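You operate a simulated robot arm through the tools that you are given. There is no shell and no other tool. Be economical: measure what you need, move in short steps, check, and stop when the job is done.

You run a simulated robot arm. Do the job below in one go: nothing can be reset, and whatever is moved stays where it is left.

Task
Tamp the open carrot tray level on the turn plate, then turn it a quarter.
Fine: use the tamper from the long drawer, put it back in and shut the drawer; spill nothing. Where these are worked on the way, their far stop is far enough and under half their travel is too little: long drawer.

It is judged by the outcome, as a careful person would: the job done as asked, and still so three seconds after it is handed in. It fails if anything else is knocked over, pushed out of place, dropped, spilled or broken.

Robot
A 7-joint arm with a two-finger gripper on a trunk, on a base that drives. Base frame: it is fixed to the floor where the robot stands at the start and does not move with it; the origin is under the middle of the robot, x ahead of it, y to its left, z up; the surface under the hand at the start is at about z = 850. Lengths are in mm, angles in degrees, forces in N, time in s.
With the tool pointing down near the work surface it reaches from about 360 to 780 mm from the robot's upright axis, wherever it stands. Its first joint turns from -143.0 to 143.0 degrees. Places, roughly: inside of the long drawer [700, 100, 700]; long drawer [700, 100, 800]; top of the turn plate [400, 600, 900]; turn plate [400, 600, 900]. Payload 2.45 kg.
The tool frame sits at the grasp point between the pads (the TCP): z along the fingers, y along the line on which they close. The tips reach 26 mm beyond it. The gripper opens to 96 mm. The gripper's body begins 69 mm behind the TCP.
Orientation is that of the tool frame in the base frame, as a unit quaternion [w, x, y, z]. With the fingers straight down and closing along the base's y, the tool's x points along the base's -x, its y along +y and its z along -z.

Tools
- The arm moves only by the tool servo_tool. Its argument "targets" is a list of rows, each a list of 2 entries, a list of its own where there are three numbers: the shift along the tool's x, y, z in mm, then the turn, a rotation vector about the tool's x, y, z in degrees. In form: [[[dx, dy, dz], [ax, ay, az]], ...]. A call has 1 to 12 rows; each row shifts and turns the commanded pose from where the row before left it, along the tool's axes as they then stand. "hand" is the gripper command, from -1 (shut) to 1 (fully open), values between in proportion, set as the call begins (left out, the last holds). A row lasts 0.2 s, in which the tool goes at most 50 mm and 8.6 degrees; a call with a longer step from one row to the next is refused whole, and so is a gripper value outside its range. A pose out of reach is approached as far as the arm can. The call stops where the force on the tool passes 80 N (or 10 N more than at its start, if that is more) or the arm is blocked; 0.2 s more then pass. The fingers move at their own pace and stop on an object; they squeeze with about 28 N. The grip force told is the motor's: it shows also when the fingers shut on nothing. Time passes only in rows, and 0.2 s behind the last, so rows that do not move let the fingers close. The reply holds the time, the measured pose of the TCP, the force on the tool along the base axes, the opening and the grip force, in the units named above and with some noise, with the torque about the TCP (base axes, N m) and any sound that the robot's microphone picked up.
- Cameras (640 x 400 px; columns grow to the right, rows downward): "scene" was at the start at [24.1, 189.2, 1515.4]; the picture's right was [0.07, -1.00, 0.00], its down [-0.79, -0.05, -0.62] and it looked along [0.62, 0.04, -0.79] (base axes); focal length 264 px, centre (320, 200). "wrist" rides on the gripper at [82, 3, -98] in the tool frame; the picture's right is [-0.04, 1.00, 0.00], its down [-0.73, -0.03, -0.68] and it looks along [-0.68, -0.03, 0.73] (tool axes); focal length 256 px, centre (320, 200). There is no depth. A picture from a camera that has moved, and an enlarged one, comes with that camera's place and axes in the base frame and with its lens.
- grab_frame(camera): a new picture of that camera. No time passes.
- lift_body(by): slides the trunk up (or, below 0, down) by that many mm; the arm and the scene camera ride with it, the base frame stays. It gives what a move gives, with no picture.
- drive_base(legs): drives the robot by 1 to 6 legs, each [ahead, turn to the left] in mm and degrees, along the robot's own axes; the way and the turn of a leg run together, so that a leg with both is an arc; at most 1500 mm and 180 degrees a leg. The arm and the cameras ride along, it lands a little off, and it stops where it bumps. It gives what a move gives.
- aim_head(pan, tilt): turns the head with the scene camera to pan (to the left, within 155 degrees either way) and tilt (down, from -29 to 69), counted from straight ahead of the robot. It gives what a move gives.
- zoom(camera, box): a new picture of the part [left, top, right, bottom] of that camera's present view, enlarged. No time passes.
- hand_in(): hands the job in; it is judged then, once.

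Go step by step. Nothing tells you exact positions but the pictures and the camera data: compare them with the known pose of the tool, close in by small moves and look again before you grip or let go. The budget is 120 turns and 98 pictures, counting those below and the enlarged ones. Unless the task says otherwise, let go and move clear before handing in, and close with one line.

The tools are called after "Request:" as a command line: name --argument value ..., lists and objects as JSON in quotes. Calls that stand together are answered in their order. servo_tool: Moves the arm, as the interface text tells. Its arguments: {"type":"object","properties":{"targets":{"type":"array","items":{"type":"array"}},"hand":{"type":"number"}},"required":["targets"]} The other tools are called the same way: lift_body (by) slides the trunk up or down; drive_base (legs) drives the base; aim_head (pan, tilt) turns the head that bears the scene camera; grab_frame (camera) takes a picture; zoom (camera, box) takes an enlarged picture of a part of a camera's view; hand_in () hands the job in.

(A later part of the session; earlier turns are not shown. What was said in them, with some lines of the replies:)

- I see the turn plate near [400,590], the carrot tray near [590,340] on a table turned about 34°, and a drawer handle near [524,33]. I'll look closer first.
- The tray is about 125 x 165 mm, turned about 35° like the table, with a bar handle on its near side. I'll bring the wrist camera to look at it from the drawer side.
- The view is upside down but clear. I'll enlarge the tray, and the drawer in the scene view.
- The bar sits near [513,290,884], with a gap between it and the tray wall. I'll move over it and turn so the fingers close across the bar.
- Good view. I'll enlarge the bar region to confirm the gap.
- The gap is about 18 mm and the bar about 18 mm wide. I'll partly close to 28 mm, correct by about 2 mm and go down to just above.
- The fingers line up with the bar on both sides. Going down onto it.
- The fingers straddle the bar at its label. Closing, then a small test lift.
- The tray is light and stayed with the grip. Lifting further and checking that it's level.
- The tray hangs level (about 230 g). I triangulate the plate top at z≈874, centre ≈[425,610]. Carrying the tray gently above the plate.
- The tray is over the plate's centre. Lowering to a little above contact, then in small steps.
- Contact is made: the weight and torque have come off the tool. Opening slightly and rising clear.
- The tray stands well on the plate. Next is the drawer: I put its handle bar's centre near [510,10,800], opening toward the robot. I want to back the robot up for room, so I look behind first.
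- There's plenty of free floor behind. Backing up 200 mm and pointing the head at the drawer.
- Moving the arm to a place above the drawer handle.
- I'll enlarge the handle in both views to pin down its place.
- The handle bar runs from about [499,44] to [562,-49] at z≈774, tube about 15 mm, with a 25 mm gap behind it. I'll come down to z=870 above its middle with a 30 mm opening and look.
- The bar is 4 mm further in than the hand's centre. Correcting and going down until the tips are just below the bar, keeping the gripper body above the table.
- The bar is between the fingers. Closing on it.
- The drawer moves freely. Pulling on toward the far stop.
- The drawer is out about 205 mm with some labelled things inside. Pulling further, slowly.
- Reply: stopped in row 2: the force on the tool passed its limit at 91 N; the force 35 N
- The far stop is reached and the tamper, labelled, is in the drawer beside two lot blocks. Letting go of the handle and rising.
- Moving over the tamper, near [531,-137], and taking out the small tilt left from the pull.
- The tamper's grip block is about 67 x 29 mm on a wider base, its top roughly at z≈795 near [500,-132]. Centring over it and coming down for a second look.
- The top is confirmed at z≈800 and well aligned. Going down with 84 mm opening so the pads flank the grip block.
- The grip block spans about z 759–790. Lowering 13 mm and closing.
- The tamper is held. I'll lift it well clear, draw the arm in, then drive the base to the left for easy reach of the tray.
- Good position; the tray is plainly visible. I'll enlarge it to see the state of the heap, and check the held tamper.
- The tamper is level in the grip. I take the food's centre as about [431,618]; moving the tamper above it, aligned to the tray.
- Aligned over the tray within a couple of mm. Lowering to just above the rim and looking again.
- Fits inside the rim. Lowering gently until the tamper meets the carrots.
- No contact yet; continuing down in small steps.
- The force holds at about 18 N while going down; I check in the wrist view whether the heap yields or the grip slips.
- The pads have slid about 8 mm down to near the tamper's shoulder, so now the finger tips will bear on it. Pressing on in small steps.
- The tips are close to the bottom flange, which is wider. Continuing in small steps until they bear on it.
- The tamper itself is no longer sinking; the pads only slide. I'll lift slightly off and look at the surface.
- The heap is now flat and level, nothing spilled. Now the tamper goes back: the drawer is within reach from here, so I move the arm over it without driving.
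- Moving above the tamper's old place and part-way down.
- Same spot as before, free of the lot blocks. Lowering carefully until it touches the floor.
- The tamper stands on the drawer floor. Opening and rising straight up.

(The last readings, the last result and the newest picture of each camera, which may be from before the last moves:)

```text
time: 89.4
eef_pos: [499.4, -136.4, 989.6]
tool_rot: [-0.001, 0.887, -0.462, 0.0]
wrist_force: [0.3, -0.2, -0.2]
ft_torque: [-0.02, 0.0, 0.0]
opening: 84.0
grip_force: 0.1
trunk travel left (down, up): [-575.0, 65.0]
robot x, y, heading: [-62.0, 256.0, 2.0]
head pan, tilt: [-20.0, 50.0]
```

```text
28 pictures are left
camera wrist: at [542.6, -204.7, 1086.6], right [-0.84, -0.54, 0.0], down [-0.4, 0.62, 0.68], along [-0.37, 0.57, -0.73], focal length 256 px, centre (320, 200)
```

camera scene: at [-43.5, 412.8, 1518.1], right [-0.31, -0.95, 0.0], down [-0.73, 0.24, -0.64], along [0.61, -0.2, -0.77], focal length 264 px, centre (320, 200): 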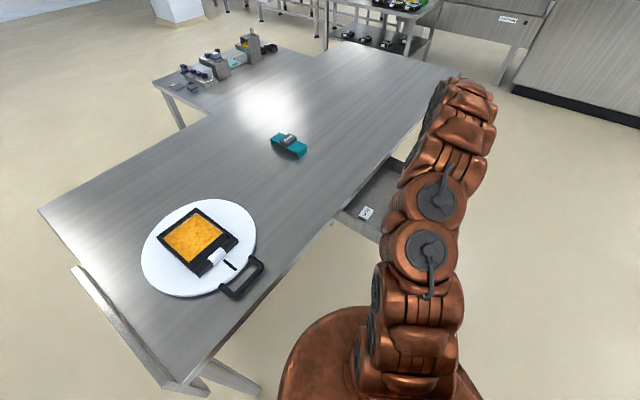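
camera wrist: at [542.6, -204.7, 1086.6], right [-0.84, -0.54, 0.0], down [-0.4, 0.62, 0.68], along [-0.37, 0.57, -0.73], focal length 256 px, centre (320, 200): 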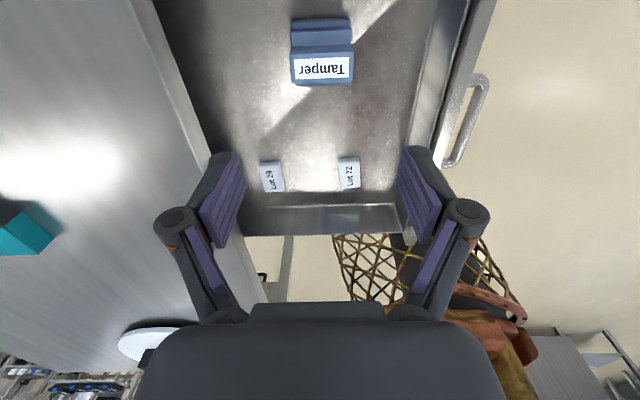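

The tamper stands where it was. Now to the drawer handle to shut it.

Request:
servo_tool --targets '[[[-17.4, 39.4, 0], [0, 0, 0]], [[-17.4, 39.4, 0], [0, 0, 0]], [[-17.4, 39.4, 0], [0, 0, 0]], [[-17.4, 39.4, 0], [0, 0, 0]], [[-17.4, 39.4, 0], [0, 0, 0]], [[0, 0, 45], [0, 0, 0]], [[0, 0, 45], [0, 0, 0]], [[0, 0, 30], [0, 0, 0]], [[0, 0, 0], [0, 0, 0]]]' --hand -0.35

Request:
grab_frame --camera "wrist"

```text
time: 91.4
eef_pos: [286.8, -178.2, 868.4]
tool_rot: [0.0, 0.887, -0.461, 0.0]
wrist_force: [-0.7, -0.9, -0.3]
ft_torque: [0.01, -0.01, 0.02]
opening: 31.4
grip_force: 0.0
trunk travel left (down, up): [-575.0, 65.0]
robot x, y, heading: [-58.9, 254.1, 2.0]
head pan, tilt: [-20.0, 50.0]
```

```text
27 pictures are left
camera wrist: at [329.2, -246.4, 965.6], right [-0.84, -0.54, 0.0], down [-0.4, 0.62, 0.68], along [-0.37, 0.57, -0.73], focal length 256 px, centre (320, 200)
```

wrist: 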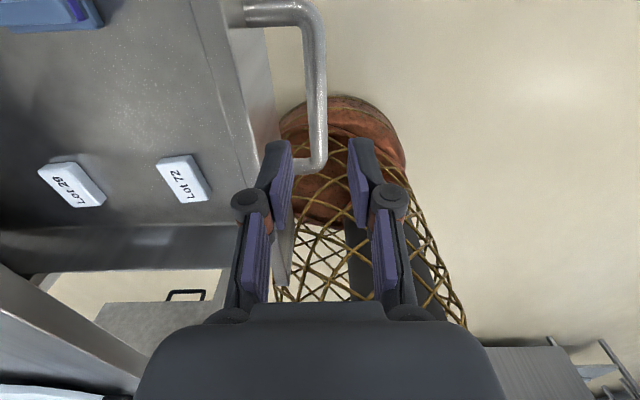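

Well lined up. Going down and gripping the bar.

Request:
servo_tool --targets '[[[2, -1, 25], [0, 0, 0]], [[0, 0, 30], [0, 0, 0]], [[0, 0, 20], [0, 0, 0]], [[0, 0, 5], [0, 0, 0]], [[0, 0, 0], [0, 0, 0]]]'

Request:
servo_tool --targets '[[[0, 0, 0], [0, 0, 0]], [[0, 0, 0], [0, 0, 0]], [[0, 0, 0], [0, 0, 0]]]' --hand -1

Request:
grab_frame --camera "wrist"

```text
time: 92.6
eef_pos: [289.9, -178.6, 788.2]
tool_rot: [0.0, 0.888, -0.461, -0.001]
wrist_force: [-0.7, 0.3, 0.7]
ft_torque: [-0.01, 0.0, 0.0]
opening: 31.1
grip_force: 0.0
trunk travel left (down, up): [-575.0, 65.0]
robot x, y, heading: [-61.8, 256.3, 2.1]
head pan, tilt: [-20.0, 50.0]
```

```text
time: 93.4
eef_pos: [289.7, -179.3, 790.0]
tool_rot: [0.0, 0.888, -0.461, -0.001]
wrist_force: [7.5, 4.9, -1.3]
ft_torque: [-0.02, -0.31, 0.38]
opening: 15.9
grip_force: 40.9
trunk travel left (down, up): [-575.0, 65.0]
robot x, y, heading: [-58.1, 254.2, 1.9]
head pan, tilt: [-20.0, 50.0]
```

```text
26 pictures are left
camera wrist: at [332.2, -246.7, 887.0], right [-0.84, -0.54, 0.0], down [-0.4, 0.62, 0.68], along [-0.37, 0.57, -0.73], focal length 256 px, centre (320, 200)
```

wrist: 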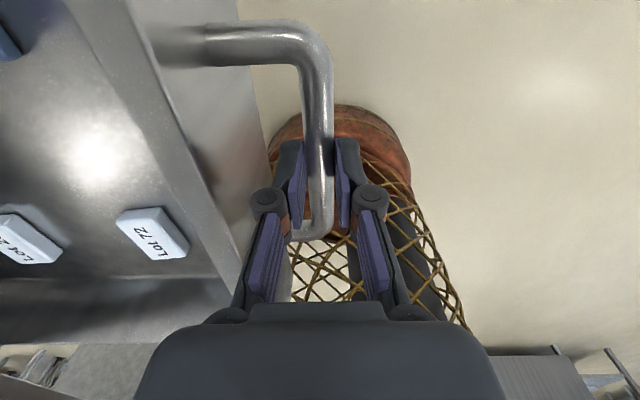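

Gripped. Pushing the drawer in smoothly.

Request:
servo_tool --targets '[[[0, -4, 0], [0, 0, 0]], [[0, -8, 0], [0, 0, 0]], [[0, -12, 0], [0, 0, 0]], [[0, -14, 0], [0, 0, 0]], [[0, -14, 0], [0, 0, 0]], [[0, -14, 0], [0, 0, 0]], [[0, -14, 0], [0, 0, 0]], [[0, -14, 0], [0, 0, 0]], [[0, -14, 0], [0, 0, 0]], [[0, -14, 0], [0, 0, 0]], [[0, -14, 0], [0, 0, 0]], [[0, -14, 0], [0, 0, 0]]]'

Request:
servo_tool --targets '[[[0, -14, 0], [0, 0, 0]], [[0, -14, 0], [0, 0, 0]], [[0, -14, 0], [0, 0, 0]], [[0, -14, 0], [0, 0, 0]], [[0, -14, 0], [0, 0, 0]], [[0, -14, 0], [0, 0, 0]], [[0, -12, 0], [0, 0, 0]], [[0, -10, 0], [0, 0, 0]], [[0, -6, 0], [0, 0, 0]], [[0, 0, 0], [0, 0, 0]]]'

Request:
grab_frame --camera "scene"

```text
time: 96.0
eef_pos: [412.2, -92.5, 789.8]
tool_rot: [0.0, 0.887, -0.462, 0.001]
wrist_force: [-7.8, 12.1, 18.3]
ft_torque: [0.43, 0.33, 0.4]
opening: 15.8
grip_force: 41.4
trunk travel left (down, up): [-575.0, 65.0]
robot x, y, heading: [-63.5, 260.6, 2.0]
head pan, tilt: [-20.0, 50.0]
```

```text
time: 98.2
eef_pos: [503.5, -28.5, 788.1]
tool_rot: [0.001, 0.888, -0.461, 0.0]
wrist_force: [-11.0, 14.6, -9.2]
ft_torque: [0.24, 0.2, 0.41]
opening: 15.9
grip_force: 41.9
trunk travel left (down, up): [-575.0, 65.0]
robot x, y, heading: [-59.5, 255.5, 2.2]
head pan, tilt: [-20.0, 50.0]
```

```text
25 pictures are left
camera scene: at [-43.8, 413.8, 1517.8], right [-0.31, -0.95, 0.0], down [-0.73, 0.24, -0.64], along [0.61, -0.2, -0.77], focal length 264 px, centre (320, 200)
```

scene: 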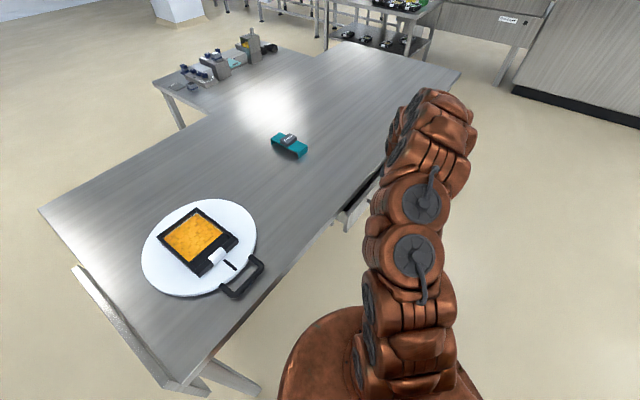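

About 38 mm remain. Pushing the rest with a small sideways relief until it stops.

Request:
servo_tool --targets '[[[-1, -10, 0], [0, 0, 0]], [[-1, -10, 0], [0, 0, 0]], [[0, -9, 0], [0, 0, 0]], [[0, -6, 0], [0, 0, 0]], [[0, -3, 0], [0, 0, 0]], [[0, -2, 0], [0, 0, 0]], [[0, -2, 0], [0, 0, 0]], [[0, 0, 0], [0, 0, 0]]]'

Request:
grab_frame --camera "wrist"

```text
time: 100.0
eef_pos: [535.7, -5.7, 788.1]
tool_rot: [0.0, 0.887, -0.462, 0.0]
wrist_force: [-14.4, -25.4, 15.6]
ft_torque: [-1.1, 0.06, 0.47]
opening: 15.8
grip_force: 41.6
trunk travel left (down, up): [-575.0, 65.0]
robot x, y, heading: [-56.9, 257.9, 2.0]
head pan, tilt: [-20.0, 50.0]
```

```text
24 pictures are left
camera wrist: at [577.8, -74.4, 886.9], right [-0.84, -0.54, 0.0], down [-0.4, 0.62, 0.68], along [-0.37, 0.57, -0.74], focal length 256 px, centre (320, 200)
```

wrist: 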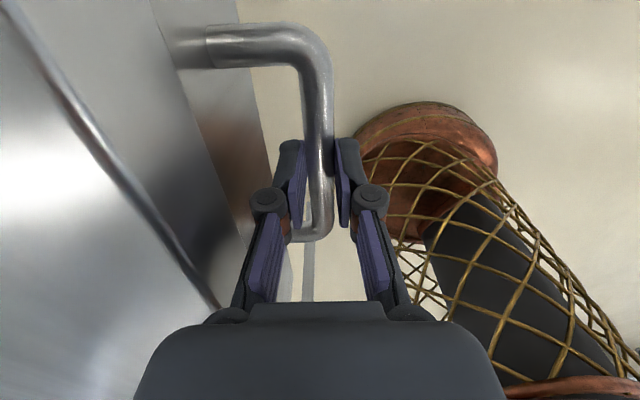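

Shut: the drawer pushes back at its closed stop, same place as at the start. Releasing and rising.

Request:
servo_tool --targets '[[[0, 0, 0], [0, 0, 0]], [[0, 0, 0], [0, 0, 0]], [[0, 0, 0], [0, 0, 0]]]' --hand -0.35

Request:
servo_tool --targets '[[[0, 2, -15], [0, 0, 0]], [[0, 0, -30], [0, 0, 0]], [[0, 0, -40], [0, 0, 0]], [[0, 0, -45], [0, 0, 0]], [[0, 0, -45], [0, 0, 0]], [[0, 0, -40], [0, 0, 0]], [[-40, 0, -10], [0, 0, 0]], [[-45, 0, 0], [0, 0, 0]], [[-45, 0, 0], [0, 0, 0]], [[-45, 0, 0], [0, 0, 0]], [[-45, 0, 0], [0, 0, 0]]]'

Request:
aim_head --pan 10 --tilt 50

Request:
grab_frame --camera "scene"

Request:
grab_frame --camera "wrist"

```text
time: 100.8
eef_pos: [536.3, -1.9, 787.3]
tool_rot: [0.0, 0.887, -0.461, 0.0]
wrist_force: [-10.6, -1.3, -3.5]
ft_torque: [0.02, -0.21, 0.09]
opening: 25.0
grip_force: 0.1
trunk travel left (down, up): [-575.0, 65.0]
robot x, y, heading: [-60.5, 254.2, 1.9]
head pan, tilt: [-20.0, 50.0]
```

```text
time: 103.2
eef_pos: [409.1, 176.0, 1012.8]
tool_rot: [-0.001, 0.887, -0.462, 0.0]
wrist_force: [0.8, 0.7, 0.2]
ft_torque: [0.05, 0.02, -0.02]
opening: 31.2
grip_force: 0.1
trunk travel left (down, up): [-575.0, 65.0]
robot x, y, heading: [-59.7, 255.0, 2.0]
head pan, tilt: [-20.0, 50.0]
```

```text
time: 104.1
eef_pos: [410.0, 176.7, 1013.3]
tool_rot: [0.0, 0.887, -0.462, 0.0]
wrist_force: [0.6, 0.6, 0.6]
ft_torque: [-0.01, 0.0, -0.05]
opening: 31.2
grip_force: 0.0
trunk travel left (down, up): [-575.0, 65.0]
robot x, y, heading: [-63.3, 258.0, 2.1]
head pan, tilt: [10.0, 50.0]
```

```text
23 pictures are left
camera scene: at [-41.6, 453.0, 1518.0], right [0.21, -0.98, 0.0], down [-0.75, -0.16, -0.64], along [0.63, 0.13, -0.77], focal length 264 px, centre (320, 200)
```

scene: 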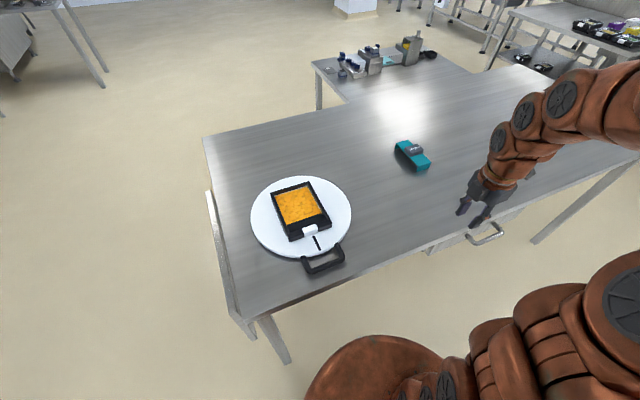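

```text
22 pictures are left
camera wrist: at [452.2, 107.5, 1110.9], right [-0.84, -0.54, 0.0], down [-0.4, 0.62, 0.68], along [-0.37, 0.57, -0.73], focal length 256 px, centre (320, 200)
```

wrist: 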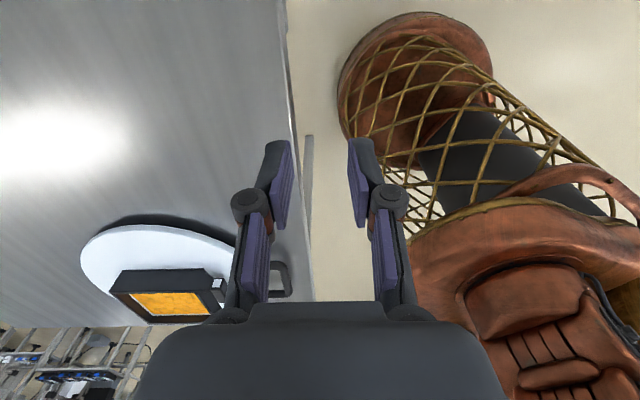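

The drawer looks shut. Now the plate: I'll enlarge it to fix its centre and handle exactly.

Request:
zoom --camera "scene" --box '[235, 160, 365, 290]'

Request:
zoom --camera "scene" --box '[410, 180, 530, 270]'

```text
3.08 times, centred on (300, 225) of scene
camera zoom: at [-41.6, 453.0, 1518.0], right [0.21, -0.98, 0.0], down [-0.75, -0.16, -0.64], along [0.63, 0.13, -0.77], focal length 814 px, centre (382, 123)
```

zoom: 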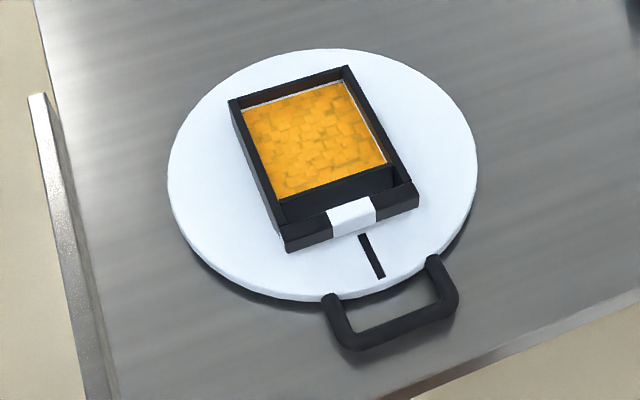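

```text
4.44 times, centred on (470, 225) of scene
camera zoom: at [-41.6, 453.0, 1518.0], right [0.21, -0.98, 0.0], down [-0.75, -0.16, -0.64], along [0.63, 0.13, -0.77], focal length 1175 px, centre (-347, 89)
```

zoom: 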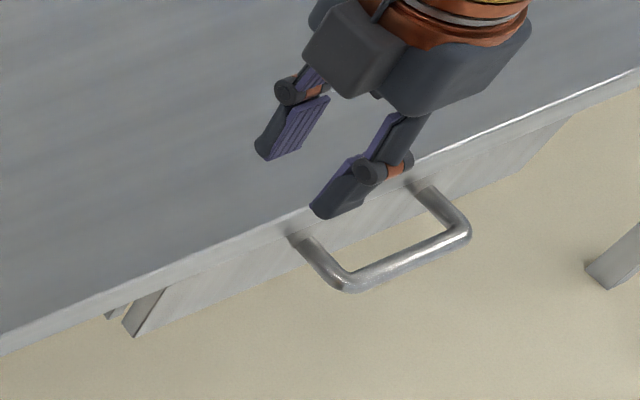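

The drawer is shut. Plate centre ≈[429,610], handle bar middle ≈[272,501] at z≈866, radial direction matching the hand's present closing line. Moving above the handle.

Request:
servo_tool --targets '[[[-43, -9.4, 0], [0, 0, 0]], [[-43, -9.4, 0], [0, 0, 0]], [[-43, -9.4, 0], [0, 0, 0]], [[-43, -9.4, 0], [0, 0, 0]], [[-43, -9.4, 0], [0, 0, 0]], [[-43, -9.4, 0], [0, 0, 0]], [[-43, -9.4, 0], [0, 0, 0]], [[-43, -9.4, 0], [0, 0, 0]], [[0, 0, 30], [0, 0, 0]], [[0, 0, 20], [0, 0, 0]], [[0, 0, 0], [0, 0, 0]]]'

Request:
grab_frame --camera "wrist"

```text
time: 106.5
eef_pos: [273.0, 499.6, 965.2]
tool_rot: [0.0, 0.887, -0.461, 0.0]
wrist_force: [-0.1, 0.1, -0.3]
ft_torque: [0.01, -0.03, 0.0]
opening: 31.4
grip_force: 0.1
trunk travel left (down, up): [-575.0, 65.0]
robot x, y, heading: [-59.2, 255.7, 1.8]
head pan, tilt: [10.0, 50.0]
```

```text
19 pictures are left
camera wrist: at [315.5, 431.0, 1062.1], right [-0.84, -0.54, 0.0], down [-0.4, 0.62, 0.68], along [-0.37, 0.57, -0.73], focal length 256 px, centre (320, 200)
```

wrist: 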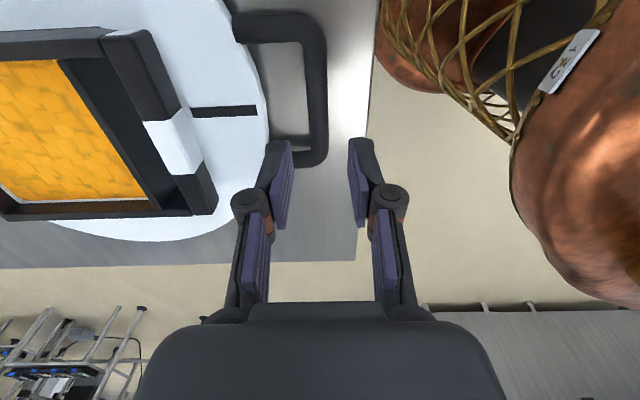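

Lined up with the handle within 2 mm. Going down around the bar and gripping it.

Request:
servo_tool --targets '[[[0, -1.5, 30], [0, 0, 0]], [[0, 0, 30], [0, 0, 0]], [[0, 0, 15], [0, 0, 0]], [[0, 0, 6], [0, 0, 0]], [[0, 0, 0], [0, 0, 0]]]'

Request:
grab_frame --camera "wrist"

Request:
servo_tool --targets '[[[0, 0, 0], [0, 0, 0]], [[0, 0, 0], [0, 0, 0]], [[0, 0, 0], [0, 0, 0]]]' --hand -1

```text
time: 107.7
eef_pos: [274.6, 500.4, 883.7]
tool_rot: [0.0, 0.887, -0.461, 0.0]
wrist_force: [0.5, 0.3, -0.2]
ft_torque: [-0.01, -0.01, 0.0]
opening: 31.3
grip_force: 0.1
trunk travel left (down, up): [-575.0, 65.0]
robot x, y, heading: [-60.3, 256.4, 1.9]
head pan, tilt: [10.0, 50.0]
```

```text
18 pictures are left
camera wrist: at [316.9, 432.9, 979.7], right [-0.84, -0.54, 0.0], down [-0.4, 0.62, 0.68], along [-0.37, 0.57, -0.73], focal length 256 px, centre (320, 200)
```

wrist: 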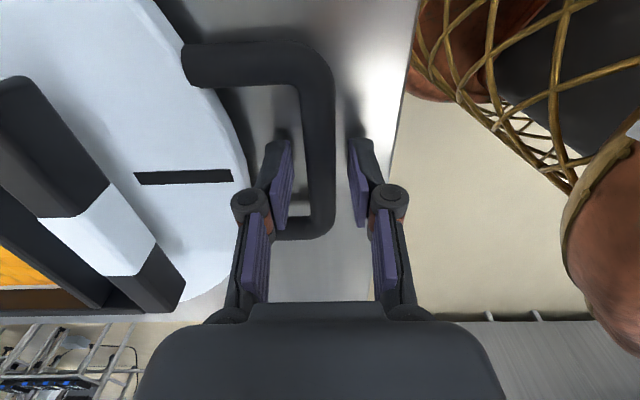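

```text
time: 108.5
eef_pos: [274.4, 501.0, 882.2]
tool_rot: [0.001, 0.887, -0.461, 0.0]
wrist_force: [-6.3, -3.8, -1.7]
ft_torque: [-0.13, 0.13, 0.24]
opening: 15.1
grip_force: 41.2
trunk travel left (down, up): [-575.0, 65.0]
robot x, y, heading: [-60.0, 254.3, 2.1]
head pan, tilt: [10.0, 50.0]
```

Gripped at radius ≈189 mm. I'll turn the plate clockwise along its arc, first 18° and check the forces.

Request:
servo_tool --targets '[[[-9.9, -0.26, 0], [0, 0, 3]], [[-9.9, -0.26, 0], [0, 0, 3]], [[-13.2, -0.46, 0], [0, 0, 4]], [[-13.2, -0.46, 0], [0, 0, 4]], [[-13.2, -0.46, 0], [0, 0, 4]], [[0, 0, 0], [0, 0, 0]]]'

Request:
zoom --camera "scene" --box '[215, 140, 375, 290]'

```text
time: 109.5
eef_pos: [256.7, 526.9, 882.2]
tool_rot: [0.009, 0.836, -0.548, 0.003]
wrist_force: [8.9, -29.7, 13.4]
ft_torque: [-1.36, -0.66, 0.85]
opening: 20.2
grip_force: 45.3
trunk travel left (down, up): [-575.0, 65.0]
robot x, y, heading: [-58.4, 254.8, 1.7]
head pan, tilt: [10.0, 50.0]
stopped in row 4: the force on the tool passed its limit at 91 N (the readings are from after the stop); the commanded pose is now the measured one
```

```text
2.67 times, centred on (295, 215) of scene
camera zoom: at [-40.2, 450.2, 1518.8], right [0.2, -0.98, 0.0], down [-0.75, -0.16, -0.64], along [0.63, 0.13, -0.77], focal length 705 px, centre (387, 160)
```

zoom: 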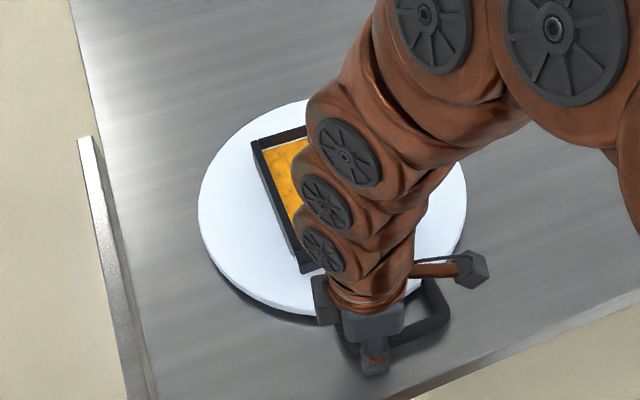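

The plate doesn't go clockwise: it stands against a stop, and the fingers slid along the bar. So it turns counter-clockwise. I release and rise to look.

Request:
servo_tool --targets '[[[4, 0, 0], [0, 0, 0]], [[0, 0, 0], [0, 0, 0]], [[0, 0, 0], [0, 0, 0]]]' --hand -0.3

Request:
servo_tool --targets '[[[0, 0, -20], [0, 0, 0]], [[0, 0, -30], [0, 0, 0]], [[0, 0, -30], [0.67, -0.85, 0]], [[0, 0, 0], [0, 0, -6]], [[0, 0, 0], [0, 0, -5.5]], [[0, 0, 0], [0, 0, 0]]]'

Request:
grab_frame --camera "wrist"

```text
time: 110.3
eef_pos: [256.8, 526.8, 881.1]
tool_rot: [0.006, 0.836, -0.548, 0.002]
wrist_force: [0.7, -0.4, -0.6]
ft_torque: [-0.03, 0.0, -0.02]
opening: 33.6
grip_force: 0.1
trunk travel left (down, up): [-575.0, 65.0]
robot x, y, heading: [-62.2, 254.8, 2.1]
head pan, tilt: [10.0, 50.0]
```

```text
time: 111.7
eef_pos: [257.2, 527.6, 961.3]
tool_rot: [-0.001, 0.887, -0.461, 0.001]
wrist_force: [-0.2, -0.6, -0.2]
ft_torque: [0.01, -0.01, 0.0]
opening: 33.6
grip_force: 0.1
trunk travel left (down, up): [-575.0, 65.0]
robot x, y, heading: [-61.1, 251.2, 1.8]
head pan, tilt: [10.0, 50.0]
```

```text
16 pictures are left
camera wrist: at [300.1, 457.8, 1059.3], right [-0.84, -0.54, 0.0], down [-0.4, 0.62, 0.68], along [-0.37, 0.57, -0.73], focal length 256 px, centre (320, 200)
```

wrist: 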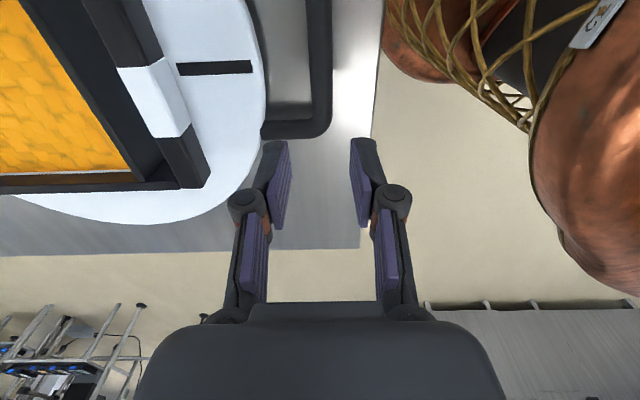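

Plate and tray are unmoved. Back to the bar's middle, grip again and turn counter-clockwise.

Request:
servo_tool --targets '[[[31.7, 1.2, 0], [0, 0, 0]], [[0, 0, 30], [0, 0, 0]], [[0, 0, 30], [0, 0, 0]], [[0, 0, 14], [0, 0, 0]], [[0, 0, 4], [0, 0, 0]], [[0, 0, 0], [0, 0, 0]]]'

Request:
servo_tool --targets '[[[0, 0, 0], [0, 0, 0]], [[0, 0, 0], [0, 0, 0]], [[0, 0, 0], [0, 0, 0]]]' --hand -1

Request:
servo_tool --targets '[[[6.6, -0.1, 0], [0, 0, -2]], [[9.9, -0.26, 0], [0, 0, -3]], [[9.9, -0.26, 0], [0, 0, -3]], [[0, 0, 0], [0, 0, 0]]]'

Request:
grab_frame --camera "wrist"

```text
time: 113.1
eef_pos: [273.4, 502.2, 884.3]
tool_rot: [-0.002, 0.886, -0.463, 0.001]
wrist_force: [-0.2, 0.1, 0.4]
ft_torque: [-0.02, -0.01, -0.02]
opening: 33.7
grip_force: 0.0
trunk travel left (down, up): [-575.0, 65.0]
robot x, y, heading: [-58.6, 257.5, 1.8]
head pan, tilt: [10.0, 50.0]
```

```text
time: 113.9
eef_pos: [274.2, 501.3, 883.8]
tool_rot: [-0.001, 0.887, -0.461, 0.0]
wrist_force: [-4.6, -3.5, -1.8]
ft_torque: [-0.04, 0.1, 0.16]
opening: 15.4
grip_force: 41.3
trunk travel left (down, up): [-575.0, 65.0]
robot x, y, heading: [-58.4, 252.9, 1.9]
head pan, tilt: [10.0, 50.0]
```

```text
time: 114.9
eef_pos: [291.0, 479.9, 884.1]
tool_rot: [-0.001, 0.917, -0.399, 0.0]
wrist_force: [-12.2, -9.9, 12.7]
ft_torque: [-0.24, 0.13, 0.11]
opening: 15.2
grip_force: 40.8
trunk travel left (down, up): [-575.0, 65.0]
robot x, y, heading: [-62.8, 252.9, 1.9]
head pan, tilt: [10.0, 50.0]
```

```text
15 pictures are left
camera wrist: at [342.2, 417.5, 981.5], right [-0.76, -0.65, 0.0], down [-0.48, 0.55, 0.68], along [-0.44, 0.52, -0.73], focal length 256 px, centre (320, 200)
```

wrist: 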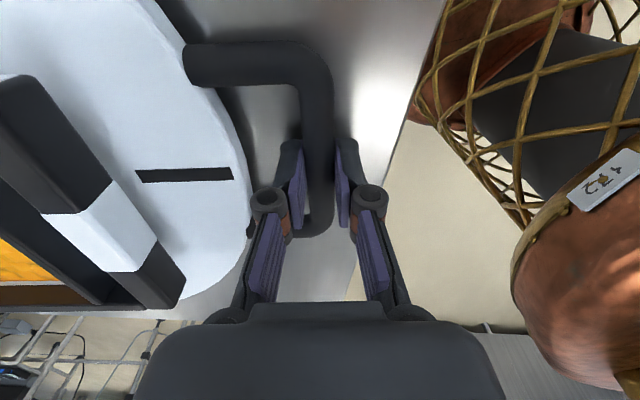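

The plate turns counter-clockwise with the grip. Continuing along the arc.

Request:
servo_tool --targets '[[[13.4, -0.2, 0], [0, 0, -4]], [[13.4, -0.4, 0], [0, 0, -4]], [[13.4, -0.4, 0], [0, 0, -4]], [[13.4, -0.4, 0], [0, 0, -4]], [[13.4, -0.4, 0], [0, 0, -4]], [[13.4, -0.4, 0], [0, 0, -4]], [[0, 0, 0], [0, 0, 0]]]'

Request:
servo_tool --targets '[[[13.4, -0.4, 0], [0, 0, -4]], [[13.4, -0.4, 0], [0, 0, -4]], [[13.4, -0.4, 0], [0, 0, -4]], [[13.4, -0.4, 0], [0, 0, -4]], [[0, 0, 0], [0, 0, 0]]]'

Request:
grab_frame --camera "scene"

```text
time: 116.5
eef_pos: [356.5, 432.3, 884.0]
tool_rot: [-0.003, 0.98, -0.199, 0.001]
wrist_force: [-10.9, -29.7, 15.9]
ft_torque: [-0.61, 0.02, -0.28]
opening: 15.3
grip_force: 41.6
trunk travel left (down, up): [-575.0, 65.0]
robot x, y, heading: [-58.1, 257.4, 1.9]
head pan, tilt: [10.0, 50.0]
```

```text
time: 117.7
eef_pos: [407.8, 417.9, 883.6]
tool_rot: [-0.002, 0.998, -0.061, 0.001]
wrist_force: [-2.4, -29.5, 0.9]
ft_torque: [-0.64, -1.2, -0.41]
opening: 15.5
grip_force: 41.7
trunk travel left (down, up): [-575.0, 65.0]
robot x, y, heading: [-59.5, 254.2, 1.9]
head pan, tilt: [10.0, 50.0]
```

```text
14 pictures are left
camera scene: at [-41.2, 450.4, 1518.2], right [0.21, -0.98, 0.0], down [-0.75, -0.16, -0.64], along [0.63, 0.13, -0.77], focal length 264 px, centre (320, 200)
```

scene: 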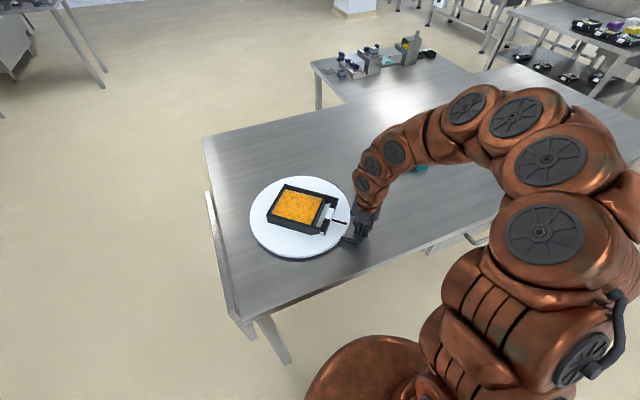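

The tray turns with the plate; 48° done. The true radius is about 194 mm, so I ease outward 3 mm and go on.

Request:
servo_tool --targets '[[[13.5, 1.5, 0], [0, 0, -4]], [[13.5, 0.8, 0], [0, 0, -4]], [[13.5, -0.47, 0], [0, 0, -4]], [[13.5, -0.47, 0], [0, 0, -4]], [[13.5, -0.47, 0], [0, 0, -4]], [[0, 0, 0], [0, 0, 0]]]'

```text
time: 119.1
eef_pos: [474.5, 418.6, 882.1]
tool_rot: [-0.002, 0.994, 0.113, 0.001]
wrist_force: [4.0, 5.3, 26.5]
ft_torque: [0.13, -0.28, -0.81]
opening: 15.2
grip_force: 41.8
trunk travel left (down, up): [-575.0, 65.0]
robot x, y, heading: [-63.0, 254.2, 2.0]
head pan, tilt: [10.0, 50.0]
```

68° done and the arm still follows. Continuing with the rest in two parts.

Request:
servo_tool --targets '[[[13.5, -0.47, -0.5], [0, 0, -4]], [[13.5, -0.47, -0.5], [0, 0, -4]], [[13.5, -0.47, 0], [0, 0, -4]], [[0, 0, 0], [0, 0, 0]]]'

Request:
servo_tool --targets '[[[13.5, -0.47, 0], [0, 0, -4]], [[13.5, -0.47, 0], [0, 0, -4]], [[6.9, -0.1, 0], [0, 0, -2.1]], [[0, 0, 0], [0, 0, 0]]]'

Request:
grab_frame --camera "scene"

Request:
grab_frame --camera "wrist"

```text
time: 120.1
eef_pos: [512.9, 431.6, 883.0]
tool_rot: [-0.002, 0.976, 0.216, -0.001]
wrist_force: [6.2, -5.5, -18.1]
ft_torque: [0.25, -0.88, -0.89]
opening: 15.3
grip_force: 40.9
trunk travel left (down, up): [-575.0, 65.0]
robot x, y, heading: [-61.1, 257.1, 1.9]
head pan, tilt: [10.0, 50.0]
```

```text
time: 120.8
eef_pos: [491.4, 424.9, 876.6]
tool_rot: [0.015, 0.959, 0.282, 0.006]
wrist_force: [0.2, -83.8, 51.7]
ft_torque: [-0.32, 1.22, -0.62]
opening: 21.4
grip_force: 45.2
out of reach, approached as far as the arm can: row 1, 2, 3
trunk travel left (down, up): [-575.0, 65.0]
robot x, y, heading: [-57.0, 249.6, 1.2]
head pan, tilt: [10.0, 50.0]
stopped in row 3: the force on the tool passed its limit at 87 N (the readings are from after the stop); the commanded pose is now the measured one
```

```text
13 pictures are left
camera scene: at [-40.9, 437.6, 1521.3], right [0.19, -0.98, -0.01], down [-0.75, -0.14, -0.65], along [0.63, 0.13, -0.76], focal length 264 px, centre (320, 200)
```

scene: 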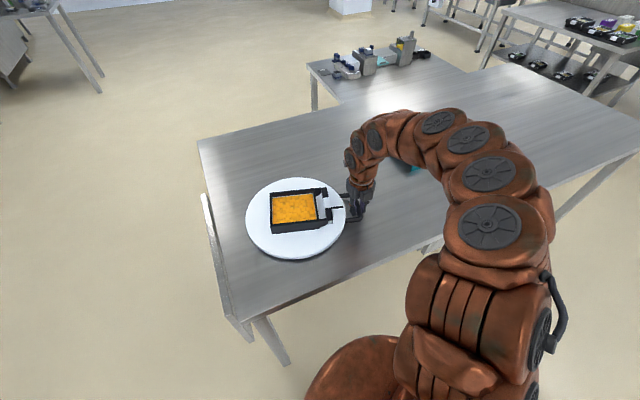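

```text
12 pictures are left
camera wrist: at [558.2, 468.6, 974.4], right [0.51, -0.86, 0.03], down [-0.65, -0.35, 0.68], along [-0.57, -0.36, -0.74], focal length 256 px, centre (320, 200)
```

wrist: 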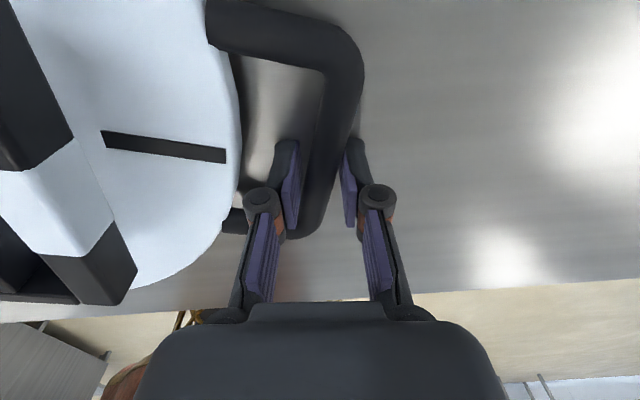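

The wrist reached its limit near 80°. I release, rise and will regrip with the hand turned half round.

Request:
servo_tool --targets '[[[0, 0, 0], [0, 0, 0]], [[0, 0, -2], [0, 0, 0]], [[0, 0, 0], [0, 0, 0]]]' --hand -0.3

Request:
servo_tool --targets '[[[0, 0, -15], [0, 0, 0]], [[0, 0, -25], [0, 0, 0]], [[0, 0, -35], [0, 0, 0]], [[0, 0, -45], [0, 0, 0]], [[0, 0, 0], [0, 0, 8]], [[0, 0, 0], [0, 0, 8]], [[0, 0, 0], [0, 0, 0]]]'

Request:
zoom --camera "scene" --box '[235, 160, 395, 270]'

```text
time: 121.6
eef_pos: [488.7, 435.5, 874.3]
tool_rot: [0.007, 0.957, 0.289, 0.006]
wrist_force: [17.0, -23.1, 23.1]
ft_torque: [-0.67, -0.61, 0.11]
opening: 50.9
grip_force: 9.1
trunk travel left (down, up): [-575.0, 65.0]
robot x, y, heading: [-56.5, 252.1, 1.6]
head pan, tilt: [10.0, 50.0]
```

```text
time: 123.2
eef_pos: [476.7, 430.3, 984.8]
tool_rot: [0.007, 0.988, 0.151, 0.005]
wrist_force: [-0.1, 0.4, -0.1]
ft_torque: [0.03, -0.01, -0.02]
opening: 33.5
grip_force: 0.0
out of reach, approached as far as the arm can: row 4
trunk travel left (down, up): [-575.0, 65.0]
robot x, y, heading: [-61.1, 254.5, 1.7]
head pan, tilt: [10.0, 50.0]
```

```text
3.64 times, centred on (315, 215) of scene
camera zoom: at [-39.4, 451.9, 1518.0], right [0.2, -0.98, 0.0], down [-0.75, -0.15, -0.64], along [0.63, 0.13, -0.77], focal length 962 px, centre (338, 146)
```

zoom: 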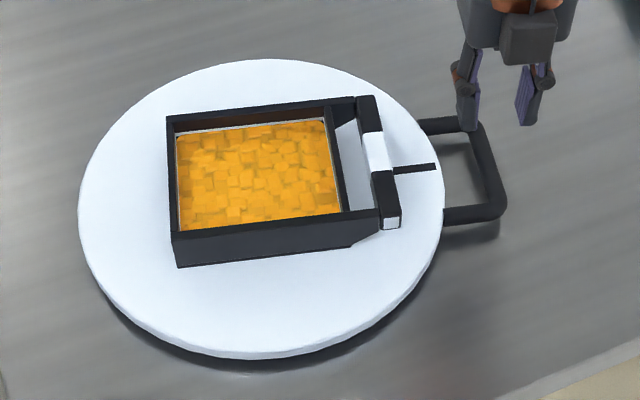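

The tray is intact and still level; plate turned about 74°. I turn the hand half round in the air above the bar's middle ≈[493,430].

Request:
servo_tool --targets '[[[0, 0, -20], [0.87, -0.45, 0]], [[0, 0, 0], [0, 0, 8.6]], [[0, 0, 0], [0, 0, 8.6]], [[0, 0, 0], [0, 0, 8.6]], [[0, 0, 0], [0, 0, 8.6]], [[0, 0, 0], [0, 0, 8.6]], [[0, 0, 0], [0, 0, 8.6]], [[0, 0, 0], [0, 0, 8.6]], [[0, 0, 0], [0, 0, 8.6]], [[0, 0, 0], [0, 0, 8.6]], [[0, 0, 0], [0, 0, 8.6]], [[0, 0, 0], [0, 0, 8.6]]]'

Request:
servo_tool --targets '[[[0, 0, 0], [0, 0, 8.6]], [[0, 0, 0], [0, 0, 8.6]], [[0, 0, 0], [0, 0, 8.6]], [[0, 0, 0], [0, 0, 8.6]], [[0, 0, 0], [0, 0, 8.6]], [[0, 0, 0], [0, 0, 8.6]], [[0, 0, 0], [0, 0, 8.6]], [[0, 0, 0], [0, 0, 8.6]], [[0, 0, 0], [0, 0, 8.6]], [[0, 0, 0], [0, 0, 6.6]], [[-15.4, -5.1, 0], [0, 0, 0]], [[0, 0, 0], [0, 0, 0]]]'

Request:
grab_frame --camera "wrist"

```text
time: 125.8
eef_pos: [475.0, 428.0, 1005.1]
tool_rot: [0.0, 0.781, -0.624, 0.001]
wrist_force: [0.9, -0.1, -0.3]
ft_torque: [0.0, 0.01, -0.01]
opening: 33.7
grip_force: 0.0
trunk travel left (down, up): [-575.0, 65.0]
robot x, y, heading: [-59.5, 251.6, 1.4]
head pan, tilt: [10.0, 50.0]
```

```text
time: 128.4
eef_pos: [491.3, 429.7, 1003.4]
tool_rot: [0.0, -0.163, 0.987, -0.001]
wrist_force: [0.6, 0.0, -0.5]
ft_torque: [0.01, 0.0, -0.01]
opening: 34.0
grip_force: 0.0
trunk travel left (down, up): [-575.0, 65.0]
robot x, y, heading: [-60.5, 257.5, 1.5]
head pan, tilt: [10.0, 50.0]
```

```text
10 pictures are left
camera wrist: at [411.2, 406.1, 1101.3], right [-0.28, 0.96, 0.0], down [0.7, 0.21, 0.68], along [0.65, 0.19, -0.73], focal length 256 px, centre (320, 200)
```

wrist: 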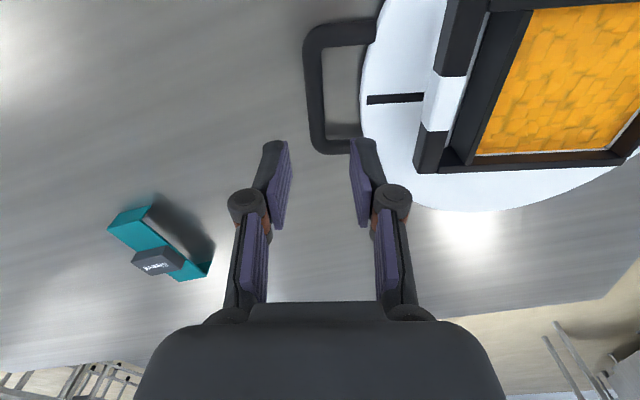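

The bar lies about 7 mm nearer to the robot's side than the hand; correcting and going down in steps.

Request:
servo_tool --targets '[[[-3.5, -7.5, 0], [0, 0, -1.1]], [[0, 0, 35], [0, 0, 0]], [[0, 0, 35], [0, 0, 0]], [[0, 0, 10], [0, 0, 0]], [[0, 0, 0], [0, 0, 0]]]'

Request:
grab_frame --camera "wrist"

```text
time: 129.6
eef_pos: [497.1, 423.6, 923.0]
tool_rot: [0.001, -0.174, 0.985, -0.001]
wrist_force: [-0.9, 0.6, 0.8]
ft_torque: [0.03, 0.0, 0.02]
opening: 33.7
grip_force: 0.0
trunk travel left (down, up): [-575.0, 65.0]
robot x, y, heading: [-58.4, 252.3, 1.3]
head pan, tilt: [10.0, 50.0]
```

```text
9 pictures are left
camera wrist: at [417.6, 399.9, 1022.0], right [-0.3, 0.95, 0.0], down [0.7, 0.22, 0.68], along [0.65, 0.21, -0.73], focal length 256 px, centre (320, 200)
```

wrist: 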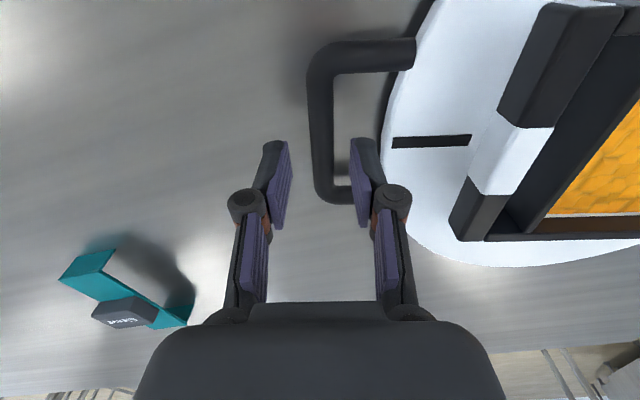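

Request:
servo_tool --targets '[[[0, 2.5, 0], [0, 0, -2.5]], [[0, 0, 20], [0, 0, 0]], [[0, 0, 15], [0, 0, 0]], [[0, 0, 4], [0, 0, 0]], [[0, 0, 0], [0, 0, 0]]]'

Request:
servo_tool --targets '[[[0, 0, 0], [0, 0, 0]], [[0, 0, 0], [0, 0, 0]], [[0, 0, 0], [0, 0, 0]]]' --hand -1

Request:
grab_frame --camera "wrist"

```text
time: 130.8
eef_pos: [495.4, 424.0, 885.7]
tool_rot: [0.001, -0.195, 0.981, -0.001]
wrist_force: [0.7, -0.1, 0.3]
ft_torque: [0.0, 0.01, 0.01]
opening: 33.7
grip_force: 0.1
trunk travel left (down, up): [-575.0, 65.0]
robot x, y, heading: [-57.1, 252.3, 1.5]
head pan, tilt: [10.0, 50.0]
```

```text
time: 131.6
eef_pos: [496.3, 426.3, 885.8]
tool_rot: [0.0, -0.194, 0.981, -0.002]
wrist_force: [3.5, 4.6, -0.7]
ft_torque: [-0.04, 0.38, -0.95]
opening: 16.0
grip_force: 42.2
trunk travel left (down, up): [-575.0, 65.0]
robot x, y, heading: [-62.0, 252.5, 1.6]
head pan, tilt: [10.0, 50.0]
```

```text
8 pictures are left
camera wrist: at [417.9, 397.3, 983.1], right [-0.34, 0.94, 0.0], down [0.69, 0.25, 0.68], along [0.64, 0.23, -0.73], focal length 256 px, centre (320, 200)
```

wrist: 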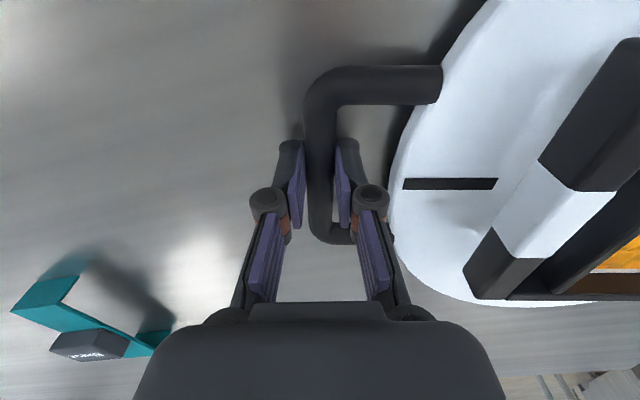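

Gripped; the plate reads about 75.6° turned, so 14.4° remain. Turning on along the arc.

Request:
servo_tool --targets '[[[-6.8, 0.1, 0], [0, 0, -2]], [[-13.5, 0.47, 0], [0, 0, -4]], [[-13.5, 0.47, 0], [0, 0, -4]], [[-10.2, 0.3, 0], [0, 0, -3]], [[-4.7, 0.1, 0], [0, 0, -1.4]], [[0, 0, 0], [0, 0, 0]]]'

Request:
grab_frame --camera "wrist"

```text
time: 133.0
eef_pos: [541.4, 445.6, 885.8]
tool_rot: [0.002, -0.316, 0.949, -0.001]
wrist_force: [33.0, -41.5, 9.8]
ft_torque: [-0.93, -0.33, -1.07]
opening: 16.2
grip_force: 42.2
trunk travel left (down, up): [-575.0, 65.0]
robot x, y, heading: [-56.0, 255.1, 1.6]
head pan, tilt: [10.0, 50.0]
```

```text
7 pictures are left
camera wrist: at [470.8, 399.9, 983.0], right [-0.57, 0.82, 0.0], down [0.6, 0.42, 0.68], along [0.56, 0.38, -0.73], focal length 256 px, centre (320, 200)
```

wrist: 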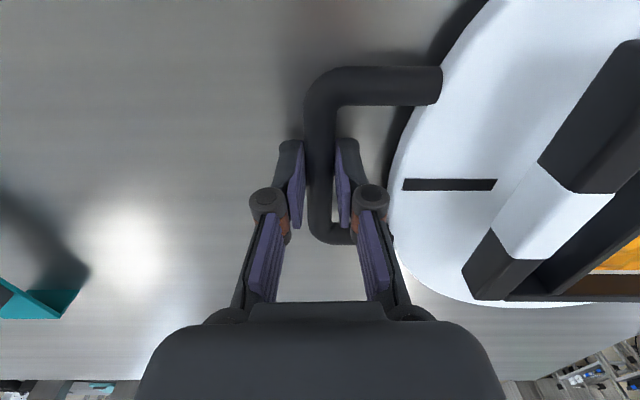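

By the mark, the plate has turned very nearly 90°. Easing the radial strain, then releasing and rising clear.

Request:
servo_tool --targets '[[[0, -2, 0], [0, 0, 0]], [[0, -2, 0], [0, 0, 0]], [[0, 0, 0], [0, 0, 0]]]'

Request:
servo_tool --targets '[[[0, 0, 0], [0, 0, 0]], [[0, 0, 0], [0, 0, 0]], [[0, 0, 0], [0, 0, 0]]]' --hand -0.3

Request:
servo_tool --targets '[[[0, 0, -15], [0, 0, 0]], [[0, 0, -30], [0, 0, 0]], [[0, 0, -40], [0, 0, 0]], [[0, 0, -40], [0, 0, 0]], [[0, -40, -10], [0, 0, 0]], [[0, -45, 0], [0, 0, 0]], [[0, -45, 0], [0, 0, 0]], [[0, 0, 0], [0, 0, 0]]]'

Request:
zoom --camera "scene" --box '[235, 160, 395, 270]'

Request:
grab_frame --camera "scene"

```text
time: 133.8
eef_pos: [539.1, 447.5, 885.1]
tool_rot: [0.001, -0.316, 0.949, 0.0]
wrist_force: [20.4, -19.4, 20.0]
ft_torque: [-0.32, -0.41, -0.98]
opening: 16.0
grip_force: 41.7
trunk travel left (down, up): [-575.0, 65.0]
robot x, y, heading: [-55.9, 253.4, 1.4]
head pan, tilt: [10.0, 50.0]
```

```text
time: 134.6
eef_pos: [540.4, 446.8, 884.0]
tool_rot: [-0.001, -0.315, 0.949, 0.0]
wrist_force: [-0.7, 0.5, -0.1]
ft_torque: [0.03, 0.03, -0.03]
opening: 33.8
grip_force: 0.0
trunk travel left (down, up): [-575.0, 65.0]
robot x, y, heading: [-56.6, 251.5, 1.5]
head pan, tilt: [10.0, 50.0]
```

```text
time: 136.4
eef_pos: [618.4, 342.3, 1017.1]
tool_rot: [-0.001, -0.317, 0.949, 0.0]
wrist_force: [0.1, -0.5, 0.2]
ft_torque: [0.04, -0.04, -0.01]
opening: 33.5
grip_force: 0.1
trunk travel left (down, up): [-575.0, 65.0]
robot x, y, heading: [-57.8, 254.6, 1.4]
head pan, tilt: [10.0, 50.0]
```

```text
3.64 times, centred on (315, 215) of scene
camera zoom: at [-39.3, 451.5, 1518.0], right [0.2, -0.98, 0.0], down [-0.75, -0.15, -0.64], along [0.63, 0.13, -0.77], focal length 962 px, centre (338, 146)
```

zoom: 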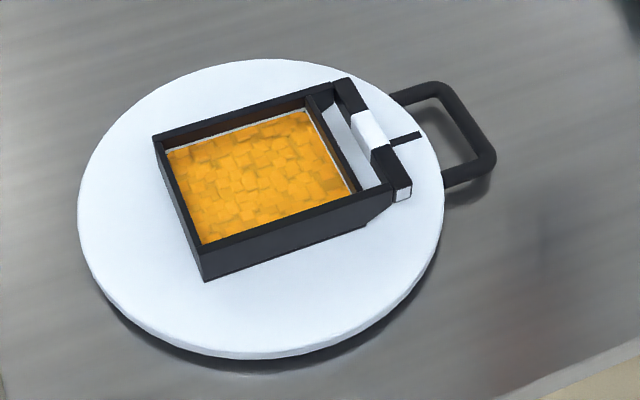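

```text
5 pictures are left
camera scene: at [-39.3, 451.5, 1518.0], right [0.2, -0.98, 0.0], down [-0.75, -0.15, -0.64], along [0.63, 0.13, -0.77], focal length 264 px, centre (320, 200)
```

scene: 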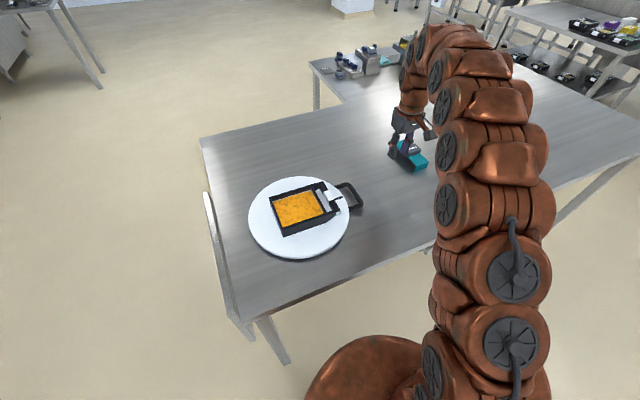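

The mark shows the plate turned about 91°. The tray is still centred on it with the carrots flat, the drawer is shut with the tamper inside, and the hand is clear. Handing in.

Request:
hand_in

```text
The job is handed in.
```

The carrot tray is on the turn plate and tamped level, and the plate is turned about a quarter (I measured roughly 91°). The tamper is back in the long drawer, the drawer is shut, and I saw no spills.
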